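You operate a simulated robot arm through the tools that you are given. There is no shell and no other tool. Be economical: measure what you need, move in short steps, check, and stop when the job is done.

Carry out the task below with a simulated robot arm. There is one attempt and no reset: what you move stays moved.

TASK
Take the small white pot and leave it on the green coaster.

It is judged by the outcome, as a careful person would: the job done as asked, and still so three seconds after it is handed in. It fails if anything else is knocked over, pushed out of place, dropped, spilled or broken.

THE ROBOT
A 7-joint arm with a two-finger parallel gripper, fixed in place. Base frame: the origin is at the foot of the arm, x ahead of it, y to its left, z up; the work surface is at about z = 0. Lengths are in m, angles in degrees, forces in N, time in s.
With the tool pointing down near the work surface it reaches from about 0.24 to 0.62 m from the base axis. Its first joint turns from -66.0 to 66.0 degrees. Payload 2.6 kg.
Tool frame: the origin (TCP) lies between the finger pads and is the grasp point; the fingertips stand 0.03 m ahead of it; z points along the fingers, y is the line along which they close. The gripper opens to 0.094 m. The fingers are 0.028 m wide and 0.01 m thick; the gripper's body (0.05 by 0.096 m) begins 0.055 m behind the TCP.
Orientation is that of the tool frame in the base frame, as [roll, pitch, yaw] about the fixed x, y, z axes, in that order (R = Rz(yaw) Ry(pitch) Rx(roll)). With the fingers straight down and closing along the base's y, the tool's x points along the base's -x, its y along +y and its z along -z.

THE INTERFACE
- The arm moves only by the tool drive_tool. Its argument "moves" is a list that holds one entry, the list of rows, each a list of 7 numbers: the closure, from 0 (fully open) to 1 (shut), then the shift along the tool's x, y, z in m, then the turn, a rotation vector about the tool's x, y, z in degrees. In form: [[[jaw, tx, ty, tz, ax, ay, az], ...]]. A call has 1 to 10 rows; each row shifts and turns the commanded pose from where the row before left it, along the tool's axes as they then stand. A row lasts 0.2 s, in which the tool goes at most 0.05 m and 8.6 degrees; a call with a longer step from one row to the next is refused whole, and so is a gripper value outside its range. A pose out of reach is approached as far as the arm can. The call stops where the force on the tool passes 40 N (or 10 N more than at its start, if that is more) or the arm is blocked; 0.2 s more then pass. The fingers move at their own pace (about 0.072 m/s each) and stop on an object; they squeeze with about 23 N. The grip force told is the motor's: it shows also when the fingers shut on nothing. Time passes only in rows, and 0.2 s behind the last, so rows that do not move let the fingers close. It gives the time, the measured TCP pose, the force on the tool (base axes), the opening and the grip force at its end, in the units of the frame above (readings bear some noise), and new pictures: "show" is both (left out), scene, wrist or none.
- Cameras (640 x 400 px; columns grow to the right, rows downward): "scene" is fixed at [0.0235, 0.4184, 0.5714]; the picture's right is [-0.88, -0.47, 0.00], its down [-0.24, 0.45, -0.86] and it looks along [0.40, -0.76, -0.51] (base axes); focal length 376 px, centre (320, 200). "wrist" rides on the gripper at [-0.037, 0, -0.058] in the tool frame; the picture's right is [0.00, -1.00, 0.00], its down [0.97, 0.00, -0.24] and it looks along [0.24, 0.00, 0.97] (tool axes); focal length 218 px, centre (320, 200).
- probe_pixels(camera, pixels): there is no depth. For up to 12 entries [column, row, z] of the newest picture of that camera ("zoom" is the newest enlarged one), the place [x, y] in the base frame at which the ray of that pixel passes the height z, good to about 0.002 m. No time passes.
- zoom(camera, box): a new picture of the part [left, top, right, bottom] of that camera's present view, enlarged. No time passes.
- hand_in(): hands the job in; it is judged then, once.

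Work in short steps. Measure before you move; look again where a grasp or a placing could have gone wrong, and mend it. You have 60 turns and 120 pictures in all, the two below and enlarged ones among them. Open the gripper and draw the arm clear of the work before you hand the job in, unless the task says otherwise; then end with one line.

The tools are called after "Request:" as name(argument=value, ...) on one line, values as JSON. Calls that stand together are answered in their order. drive_tool: Moves the arm, as the interface text tells. Its arguments: {"type":"object","properties":{"moves":{"type":"array"},"show":{"type":"string","enum":["both","scene","wrist","none"]}},"required":["moves"]} The other tools are called the same way: probe_pixels (camera, pixels) gives the place at which the rays of pixels pass given heights; zoom (camera, box) takes an enlarged picture of a part of a camera's view; hand_in () hands the job in.

At the start:

```text
t: 0.0
tcp_pos: [0.2806, -0.2657, 0.2688]
tool_rot: [-180.0, 0.2, -180.0]
wrist_force: [-0.1, -0.9, -0.5]
grip_width: 0.0942
grip_force: 0.1
```

scene: 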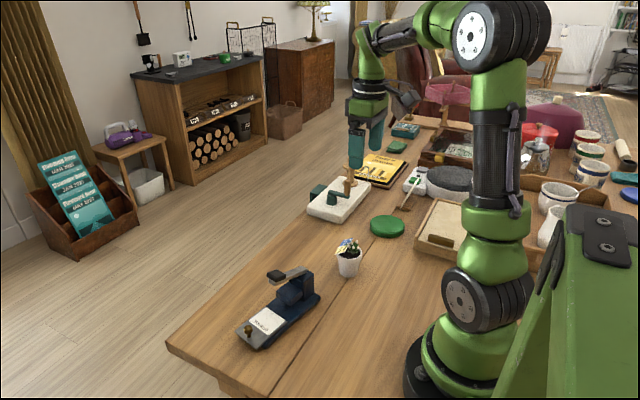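
wrist: 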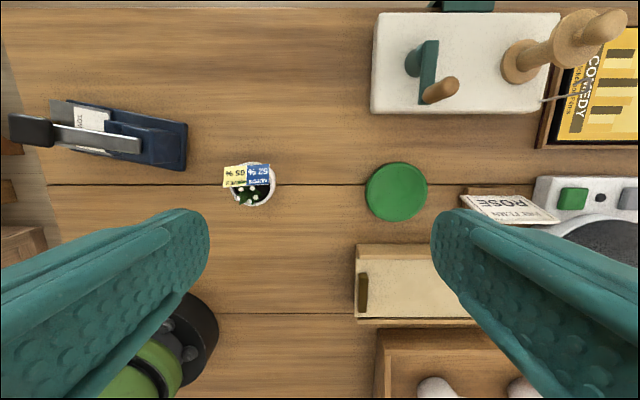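

The wrist view shows the pot near (249,185) and the coaster near (396,191). I'll enlarge both views and measure.

Request:
zoom(camera="scene", box=[300, 190, 428, 290])

Request:
probe_pixels(camera="wrist", pixels=[[249, 185, 0.05], [249, 185, 0.0], [224, 185, 0.05], [275, 185, 0.05], [396, 191, 0.0], [365, 191, 0.0], [428, 191, 0.0], [396, 163, 0], [396, 221, 0], [188, 150, 0.03]])

Request:
probe_pixels(camera="scene", pixels=[[349, 277, 0], [349, 255, 0.05], [387, 227, 0.005], [337, 255, 0.05], [361, 255, 0.05]])

Request:
zoom(camera="wrist", box=[200, 140, 296, 230])

```text
4.00 times, centred on (364, 240) of scene
```

zoom: 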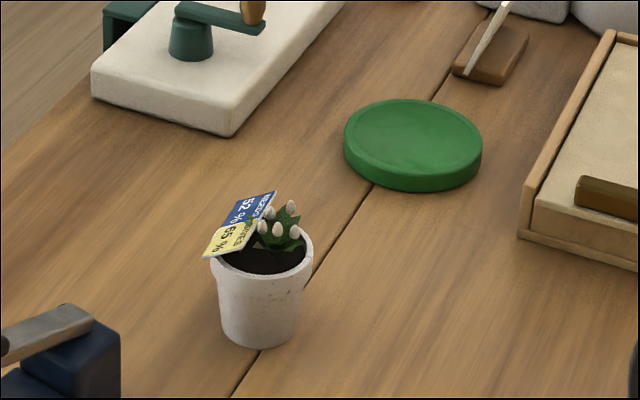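

```text
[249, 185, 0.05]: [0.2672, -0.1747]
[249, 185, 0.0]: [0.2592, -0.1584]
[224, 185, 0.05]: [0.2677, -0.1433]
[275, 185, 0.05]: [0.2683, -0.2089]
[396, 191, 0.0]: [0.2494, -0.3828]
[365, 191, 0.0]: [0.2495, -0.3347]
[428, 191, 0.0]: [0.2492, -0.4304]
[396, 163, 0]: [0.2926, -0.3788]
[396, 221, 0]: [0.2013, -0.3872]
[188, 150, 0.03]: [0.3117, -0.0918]
```

```text
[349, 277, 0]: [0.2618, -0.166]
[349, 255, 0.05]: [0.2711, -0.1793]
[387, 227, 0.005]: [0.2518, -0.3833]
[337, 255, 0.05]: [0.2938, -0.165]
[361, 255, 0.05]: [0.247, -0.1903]
```

```text
4.44 times, centred on (248, 185) of wrist
```

zoom: 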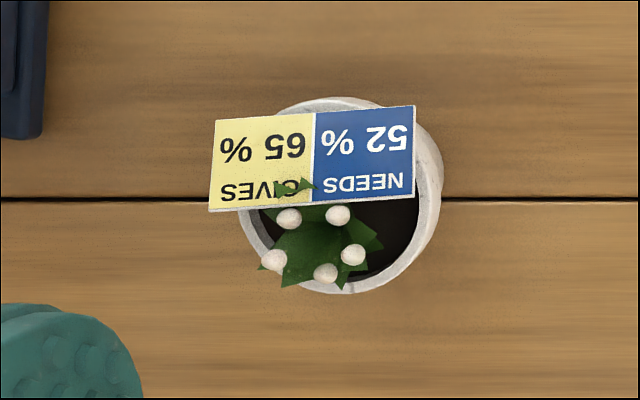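

I'll fix the pot's height and diameter by comparing rays from both cameras.

Request:
probe_pixels(camera="scene", pixels=[[349.5, 253, 0.04], [349.5, 253, 0.05], [349.5, 253, 0.06], [336.5, 253, 0.05], [362.2, 253, 0.05], [348.5, 272, 0.0], [339.3, 268, 0.01], [358.5, 268, 0.01], [353, 240, 0.08], [335, 253, 0.07]])

Request:
probe_pixels(camera="zoom", pixels=[[336, 195, 0.04], [336, 195, 0.05], [336, 195, 0.06], [239, 215, 0.05], [430, 180, 0.05], [338, 97, 0.05], [338, 294, 0.05], [210, 205, 0.07], [414, 190, 0.07], [414, 105, 0.07], [441, 195, 0.02]])

```text
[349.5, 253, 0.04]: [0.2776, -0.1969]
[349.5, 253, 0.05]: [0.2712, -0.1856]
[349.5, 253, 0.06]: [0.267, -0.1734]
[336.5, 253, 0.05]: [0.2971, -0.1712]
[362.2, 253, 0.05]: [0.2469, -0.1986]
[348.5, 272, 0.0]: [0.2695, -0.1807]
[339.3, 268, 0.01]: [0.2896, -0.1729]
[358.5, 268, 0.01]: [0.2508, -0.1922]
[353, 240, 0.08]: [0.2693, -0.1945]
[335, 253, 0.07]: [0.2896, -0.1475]
```

```text
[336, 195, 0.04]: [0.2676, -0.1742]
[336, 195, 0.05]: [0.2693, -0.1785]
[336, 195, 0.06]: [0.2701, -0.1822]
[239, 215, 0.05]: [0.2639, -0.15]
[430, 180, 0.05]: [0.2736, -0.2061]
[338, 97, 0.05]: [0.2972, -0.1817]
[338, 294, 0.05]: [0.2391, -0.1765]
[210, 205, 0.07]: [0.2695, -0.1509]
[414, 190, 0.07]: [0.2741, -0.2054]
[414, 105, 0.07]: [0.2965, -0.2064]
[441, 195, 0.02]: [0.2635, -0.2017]
```

Two-camera match: rim centre about (0.269, -0.181), rim z about 0.054, diameter about 0.057, sign near z 0.07. The coaster centre is about (0.25, -0.382). I'll move above the pot with the gripper open.

Request:
drive_tool(moves=[[[0, 0.004, 0.028, 0.02, 0, 0, 0], [0, 0.004, 0.028, 0.03, 0, 0, 0], [0, 0.0036, 0.0287, 0.03, 0, 0, 0], [0, 0, 0, 0.034, 0, 0, 0], [0, 0, 0, 0, 0, 0, 0]]])

```text
t: 1.2
tcp_pos: [0.2681, -0.1804, 0.1551]
tool_rot: [180.0, 0.3, -180.0]
wrist_force: [0.1, 0.6, 0.6]
grip_width: 0.0939
grip_force: 0.0
```

scene: 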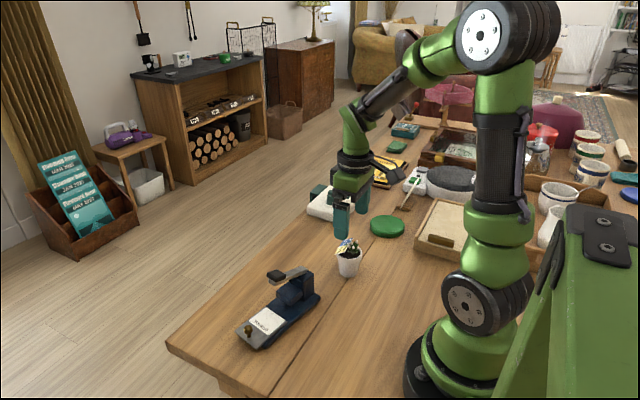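
wrist: 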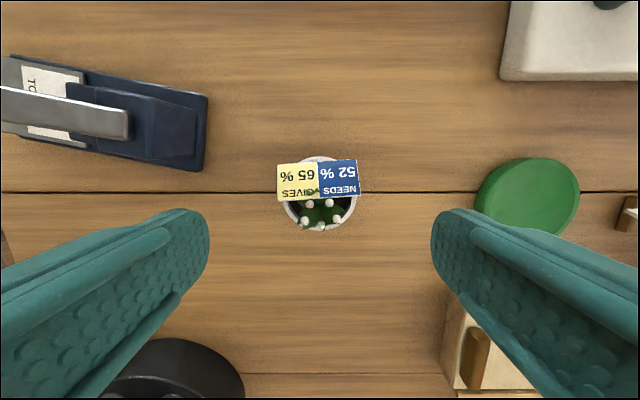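

The pot rim is centred at about column 320, midway between the fingers. I'll check x from here and how far the sign sticks out.

Request:
zoom(camera="wrist", box=[256, 150, 384, 240])

Request:
probe_pixels(camera="wrist", pixels=[[320, 157, 0.054], [320, 230, 0.054], [283, 205, 0.054], [356, 205, 0.054], [277, 182, 0.07], [360, 175, 0.07], [206, 170, 0.02]])

```text
4.44 times, centred on (320, 195) of wrist
```

zoom: 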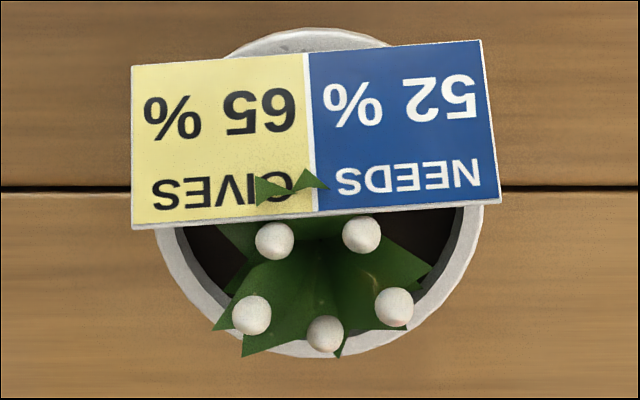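

```text
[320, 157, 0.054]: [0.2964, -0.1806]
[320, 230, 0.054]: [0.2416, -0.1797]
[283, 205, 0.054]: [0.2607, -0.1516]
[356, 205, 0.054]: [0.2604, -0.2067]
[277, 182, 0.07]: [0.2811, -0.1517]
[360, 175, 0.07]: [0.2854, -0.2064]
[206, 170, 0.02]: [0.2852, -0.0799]
```

The rim spans x 0.242 to 0.296 and y -0.207 to -0.152, so the tool is centred, and the sign stays within the rim's y-span. I'll descend to z about 0.038.

Request:
drive_tool(moves=[[[0, -0.001, 0, 0.03, 0, 0, 0], [0, 0, 0, 0.03, 0, 0, 0], [0, 0, 0, 0.025, 0, 0, 0], [0, 0, 0, 0.02, 0, 0, 0], [0, 0, 0, 0.012, 0, 0, 0], [0, 0, 0, 0, 0, 0, 0]]])

```text
t: 2.6
tcp_pos: [0.2699, -0.1811, 0.0385]
tool_rot: [180.0, 0.2, 180.0]
wrist_force: [-0.8, -0.5, -0.3]
grip_width: 0.0937
grip_force: 0.0
```

scene: 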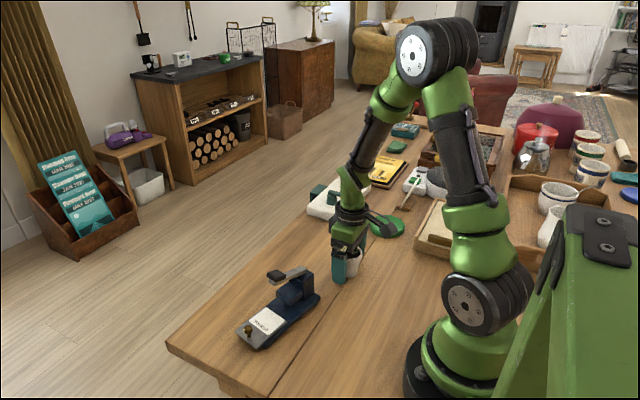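
wrist: 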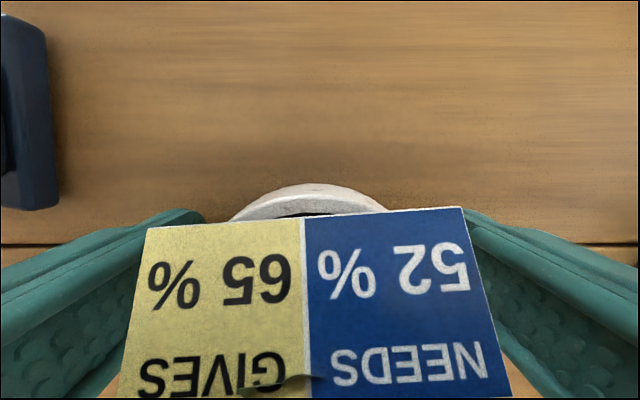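

The pot sits between the fingers with nothing touching. I'll close the gripper.

Request:
drive_tool(moves=[[[0.3, 0, 0, 0, 0, 0, 0], [0.5, 0, 0, 0, 0, 0, 0], [1, 0, 0, 0, 0, 0, 0], [1, 0, 0, 0, 0, 0, 0], [1, 0, 0, 0, 0, 0, 0]]])

```text
t: 3.8
tcp_pos: [0.2702, -0.1819, 0.0378]
tool_rot: [-179.9, 0.1, 179.9]
wrist_force: [-0.3, -0.3, 0.3]
grip_width: 0.0555
grip_force: 23.2
```

scene: 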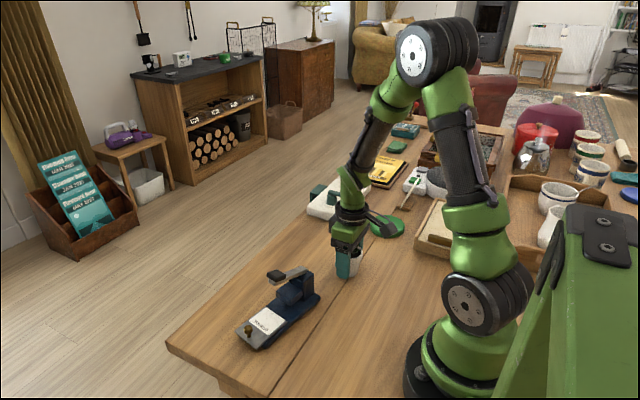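
wrist: 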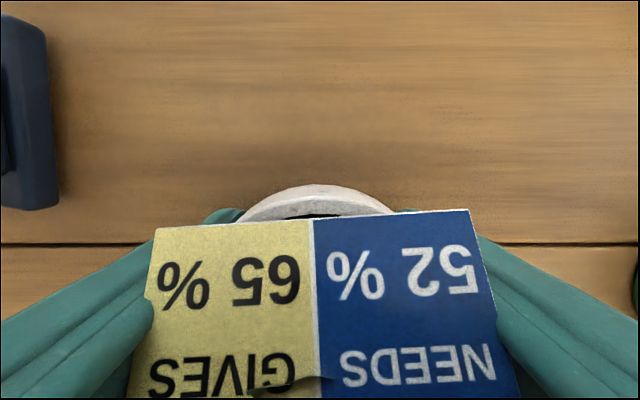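

The grip holds at 0.0555 m, which matches the rim. I'll lift gently.

Request:
drive_tool(moves=[[[1, 0, 0, -0.01, 0, 0, 0], [1, 0, 0, -0.02, 0, 0, 0], [1, 0, 0, -0.02, 0, 0, 0], [1, 0, 0, -0.02, 0, 0, 0], [1, 0, 0, 0, 0, 0, 0]]])

Request:
zoom(camera="scene", box=[290, 180, 418, 290])

```text
t: 5.0
tcp_pos: [0.2692, -0.1807, 0.1067]
tool_rot: [-180.0, 0.2, 180.0]
wrist_force: [-0.6, -0.3, -2.1]
grip_width: 0.0557
grip_force: 22.9
```

scene: 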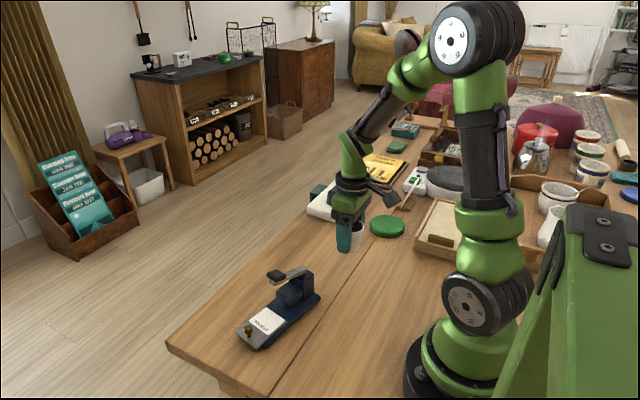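
wrist: 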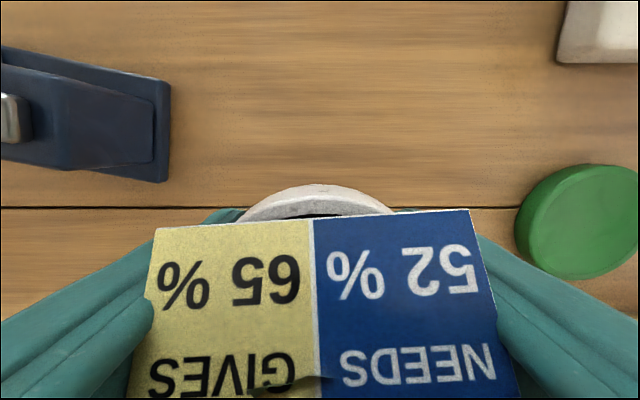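

```text
3.64 times, centred on (354, 235) of scene
```

zoom: 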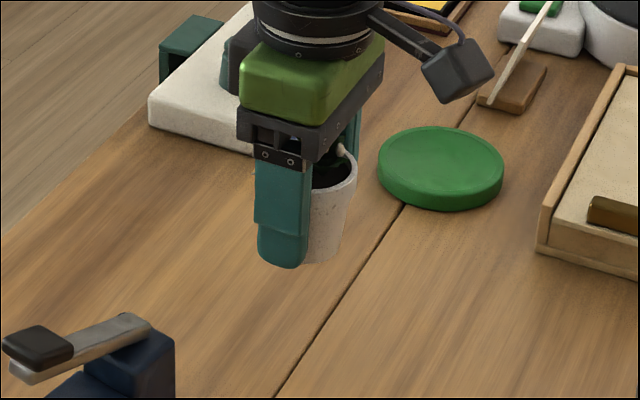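

The pot is held upright, with its bottom near z 0.069. I'll refine the coaster centre and thickness.

Request:
probe_pixels(camera="zoom", pixels=[[441, 163, 0.01], [441, 163, 0.015], [378, 160, 0.012], [504, 172, 0.012], [443, 126, 0.012], [440, 211, 0.0], [440, 197, 0.01], [440, 197, 0.015]])

```text
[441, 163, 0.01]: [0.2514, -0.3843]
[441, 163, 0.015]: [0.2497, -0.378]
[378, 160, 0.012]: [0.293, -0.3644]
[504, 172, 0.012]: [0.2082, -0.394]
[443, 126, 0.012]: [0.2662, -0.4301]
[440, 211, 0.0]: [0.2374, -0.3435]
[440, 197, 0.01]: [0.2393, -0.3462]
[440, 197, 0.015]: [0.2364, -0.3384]
```

The coaster centre is about (0.250, -0.381) and it is about 0.012 thick. I'll carry the pot there level at the current height.

Request:
drive_tool(moves=[[[1, 0.002, -0.015, 0, 0, 0, 0], [1, 0.003, -0.03, 0, 0, 0, 0], [1, 0.003, -0.035, 0, 0, 0, 0], [1, 0.003, -0.035, 0, 0, 0, 0], [1, 0.003, -0.035, 0, 0, 0, 0], [1, 0.003, -0.03, 0, 0, 0, 0], [1, 0.002, -0.02, 0, 0, 0, 0], [1, 0, 0, 0, 0, 0, 0]]])

Request:
zoom(camera="scene", box=[323, 150, 451, 250])

```text
t: 6.8
tcp_pos: [0.2497, -0.3829, 0.107]
tool_rot: [180.0, 0.2, 179.9]
wrist_force: [-0.1, -0.4, -2.3]
grip_width: 0.0556
grip_force: 22.9
```

scene: 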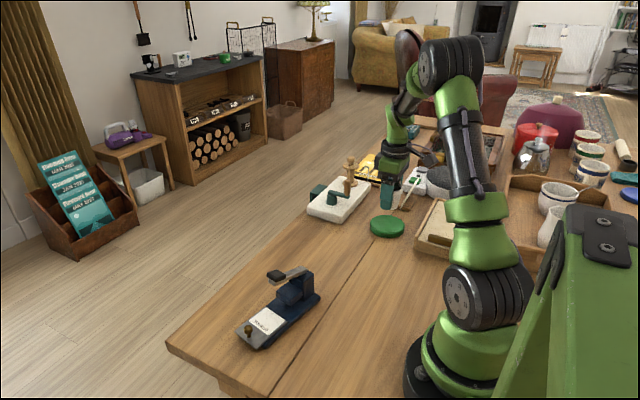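
wrist: 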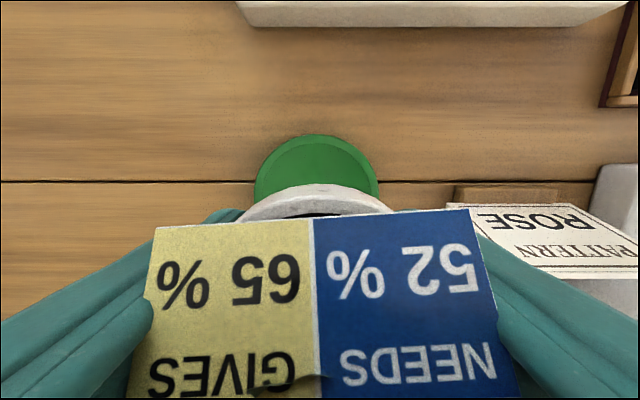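

```text
4.00 times, centred on (387, 200) of scene
```

zoom: 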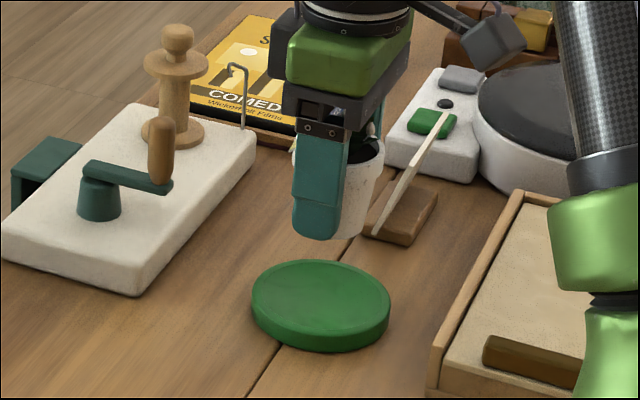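

The coaster shows centred beneath the pot. The ROSE card on the -y side is the nearest neighbour, so I'll measure where it is before descending.

Request:
probe_pixels(camera="wrist", pixels=[[478, 208, 0.02], [478, 208, 0.05], [540, 272, 0.02], [540, 272, 0.05], [640, 235, 0.06], [455, 190, 0.0], [316, 135, 0.012], [254, 190, 0.012], [379, 190, 0.012]])

Request:
probe_pixels(camera="zoom", pixels=[[375, 235, 0.01], [375, 235, 0.02], [447, 115, 0.03], [447, 115, 0.05], [447, 115, 0.07], [365, 235, 0.0], [395, 247, 0.0]])

Request:
zoom(camera="wrist", box=[440, 130, 640, 290])

```text
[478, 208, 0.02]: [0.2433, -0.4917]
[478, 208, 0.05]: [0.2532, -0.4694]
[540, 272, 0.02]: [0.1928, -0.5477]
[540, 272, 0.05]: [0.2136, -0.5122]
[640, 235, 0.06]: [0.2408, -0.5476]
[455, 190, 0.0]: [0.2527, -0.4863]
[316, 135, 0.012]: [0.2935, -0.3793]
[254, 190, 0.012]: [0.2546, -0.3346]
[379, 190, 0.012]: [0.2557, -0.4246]
```

```text
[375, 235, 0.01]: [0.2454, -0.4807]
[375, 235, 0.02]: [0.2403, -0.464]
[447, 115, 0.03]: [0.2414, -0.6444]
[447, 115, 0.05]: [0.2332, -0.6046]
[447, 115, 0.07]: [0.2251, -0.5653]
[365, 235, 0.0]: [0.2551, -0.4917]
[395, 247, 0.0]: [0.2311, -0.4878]
```

```text
2.50 times, centred on (540, 210) of wrist
```

zoom: 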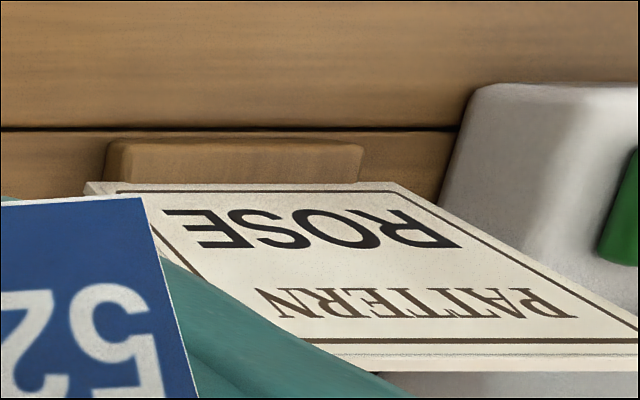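

The card stays beyond y -0.47 and the fingers reach at most -0.44, so it is clear. I'll shift +0.002 in y and lower to about 3–5 mm above the expected contact.

Request:
drive_tool(moves=[[[1, 0, 0.002, 0.02, 0, 0, 0], [1, 0, 0, 0.02, 0, 0, 0], [1, 0, 0, 0.01, 0, 0, 0], [1, 0, 0, 0, 0, 0, 0]]], show="scene")

Request:
zoom(camera="scene", box=[345, 180, 425, 245])

```text
t: 7.8
tcp_pos: [0.2512, -0.3799, 0.0563]
tool_rot: [180.0, 0.1, 180.0]
wrist_force: [-0.2, 0.2, -1.0]
grip_width: 0.0556
grip_force: 23.0
```

scene: 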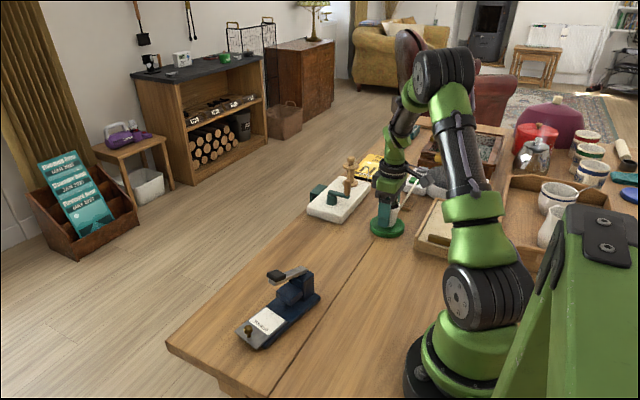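

```text
6.15 times, centred on (385, 212) of scene
```

zoom: 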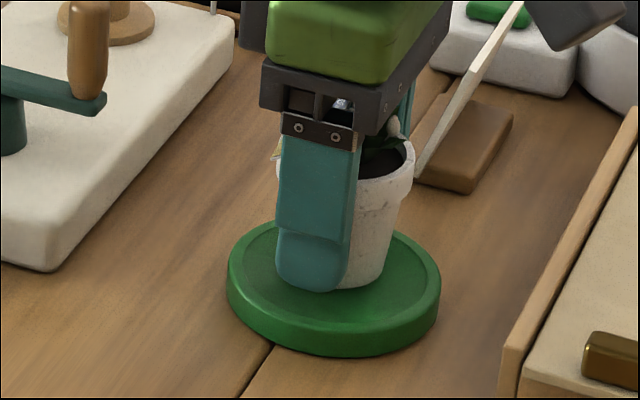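

The pot is above the coaster's middle. I'll lower in millimetre steps and watch the force.

Request:
drive_tool(moves=[[[1, 0, 0, 0.002, 0, 0, 0], [1, 0, 0, 0.002, 0, 0, 0], [1, 0, 0, 0, 0, 0, 0]]], show="none")

```text
t: 8.6
tcp_pos: [0.2491, -0.3798, 0.0537]
tool_rot: [180.0, 0.1, -179.9]
wrist_force: [0.4, -0.2, -0.1]
grip_width: 0.0558
grip_force: 22.9
```

Request:
drive_tool(moves=[[[1, 0, 0, 0.001, 0, 0, 0], [1, 0, 0, 0.001, 0, 0, 0], [1, 0, 0, 0, 0, 0, 0]]], show="none")

```text
t: 9.4
tcp_pos: [0.2504, -0.3804, 0.0516]
tool_rot: [-180.0, 0.3, -179.9]
wrist_force: [-2.5, 4.1, 16.0]
grip_width: 0.0559
grip_force: 23.3
```

The upward force jumped to 16 N at z 0.0516, so the pot is on the coaster. I'll ease up half a millimetre and look before releasing.

Request:
drive_tool(moves=[[[1, 0, 0, -0.0007, 0, 0, 0], [1, 0, 0, 0, 0, 0, 0]]], show="scene")

Request:
zoom(camera="scene", box=[345, 180, 425, 245])

```text
t: 10.0
tcp_pos: [0.2498, -0.381, 0.0528]
tool_rot: [-179.8, 0.2, 180.0]
wrist_force: [0.9, -3.4, 7.9]
grip_width: 0.0558
grip_force: 23.1
```

scene: 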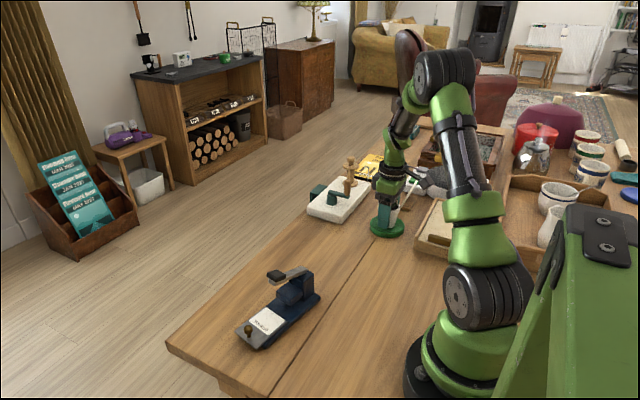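

```text
6.15 times, centred on (385, 212) of scene
```

zoom: 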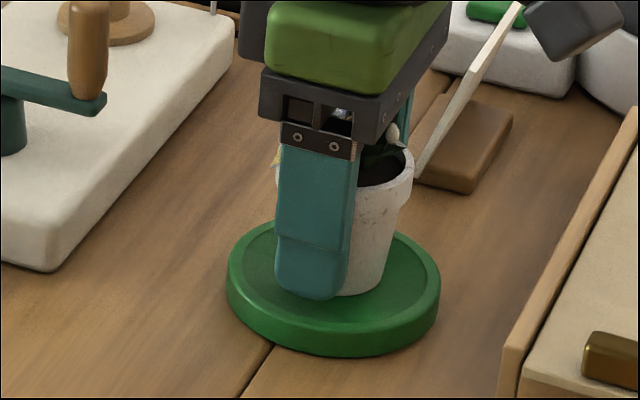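

The pot rests upright on the coaster with contact still present. I'll open gradually.

Request:
drive_tool(moves=[[[0.35, 0, 0, 0, 0, 0, 0], [0.25, 0, 0, 0, 0, 0, 0], [0.1, 0, 0, 0, 0, 0, 0], [0.02, 0, 0, 0, 0, 0, 0], [0.02, 0, 0, 0, 0, 0, 0]]])

```text
t: 11.2
tcp_pos: [0.2504, -0.38, 0.0525]
tool_rot: [180.0, 0.2, 180.0]
wrist_force: [0.0, -0.8, 0.0]
grip_width: 0.092
grip_force: 0.0
```

scene: 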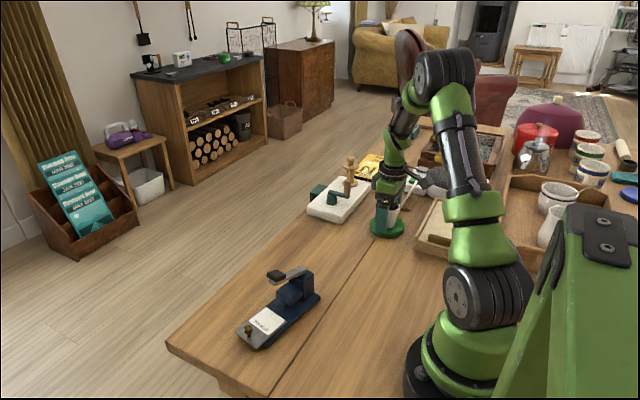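
wrist: 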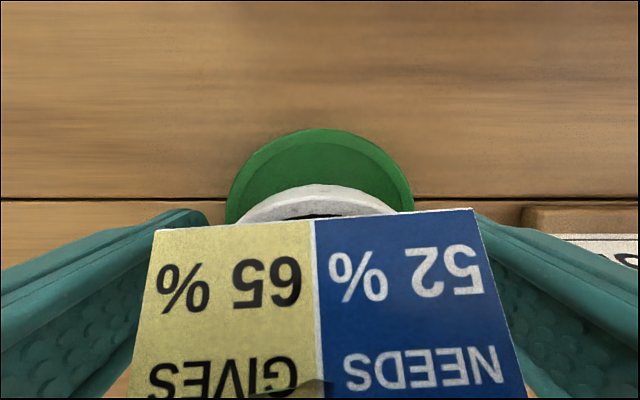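

The gripper has released, the pot is free of both fingers and forces are zero. I'll rise straight up, then move aside.

Request:
drive_tool(moves=[[[0.02, 0, 0, -0.01, 0, 0, 0], [0.02, 0, 0, -0.02, 0, 0, 0], [0.02, 0, 0, -0.03, 0, 0, 0], [0.02, 0, 0, -0.04, 0, 0, 0], [0.02, 0, 0, -0.04, 0, 0, 0], [0.02, 0, 0.03, -0.04, 0, 0, 0], [0.02, 0, 0.04, -0.03, 0, 0, 0], [0.02, 0, 0.04, 0, 0, 0, 0], [0.02, 0, 0, 0, 0, 0, 0]]])

Request:
zoom(camera="scene", box=[323, 150, 451, 250])

```text
t: 13.2
tcp_pos: [0.2477, -0.2684, 0.2606]
tool_rot: [-180.0, 0.0, 179.9]
wrist_force: [0.4, -0.1, 0.1]
grip_width: 0.0922
grip_force: 0.1
```

scene: 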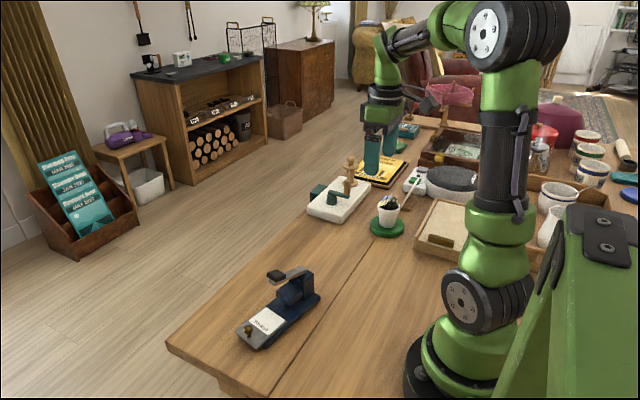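
wrist: 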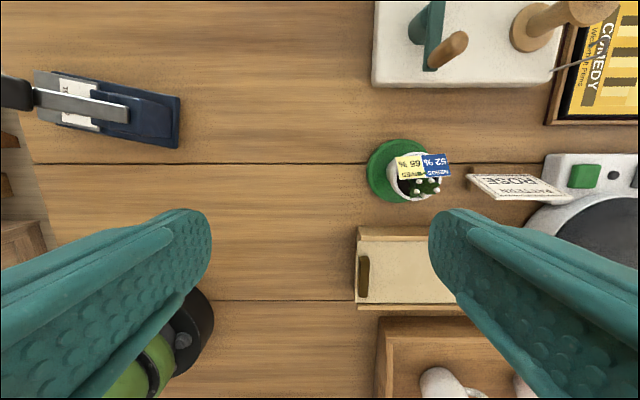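

```text
4.00 times, centred on (387, 200) of scene
```

zoom: 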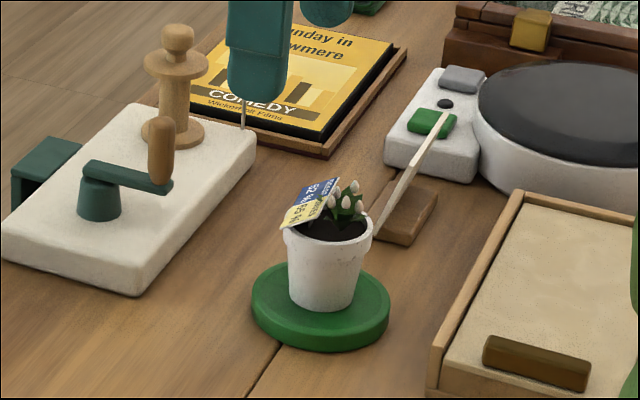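

The pot stands upright, centred on the green coaster; everything else is where it was and the arm is clear.

Request:
hand_in()

```text
The job is handed in.
```

The small white pot is standing upright on the green coaster, nothing else was moved, and the job is handed in.
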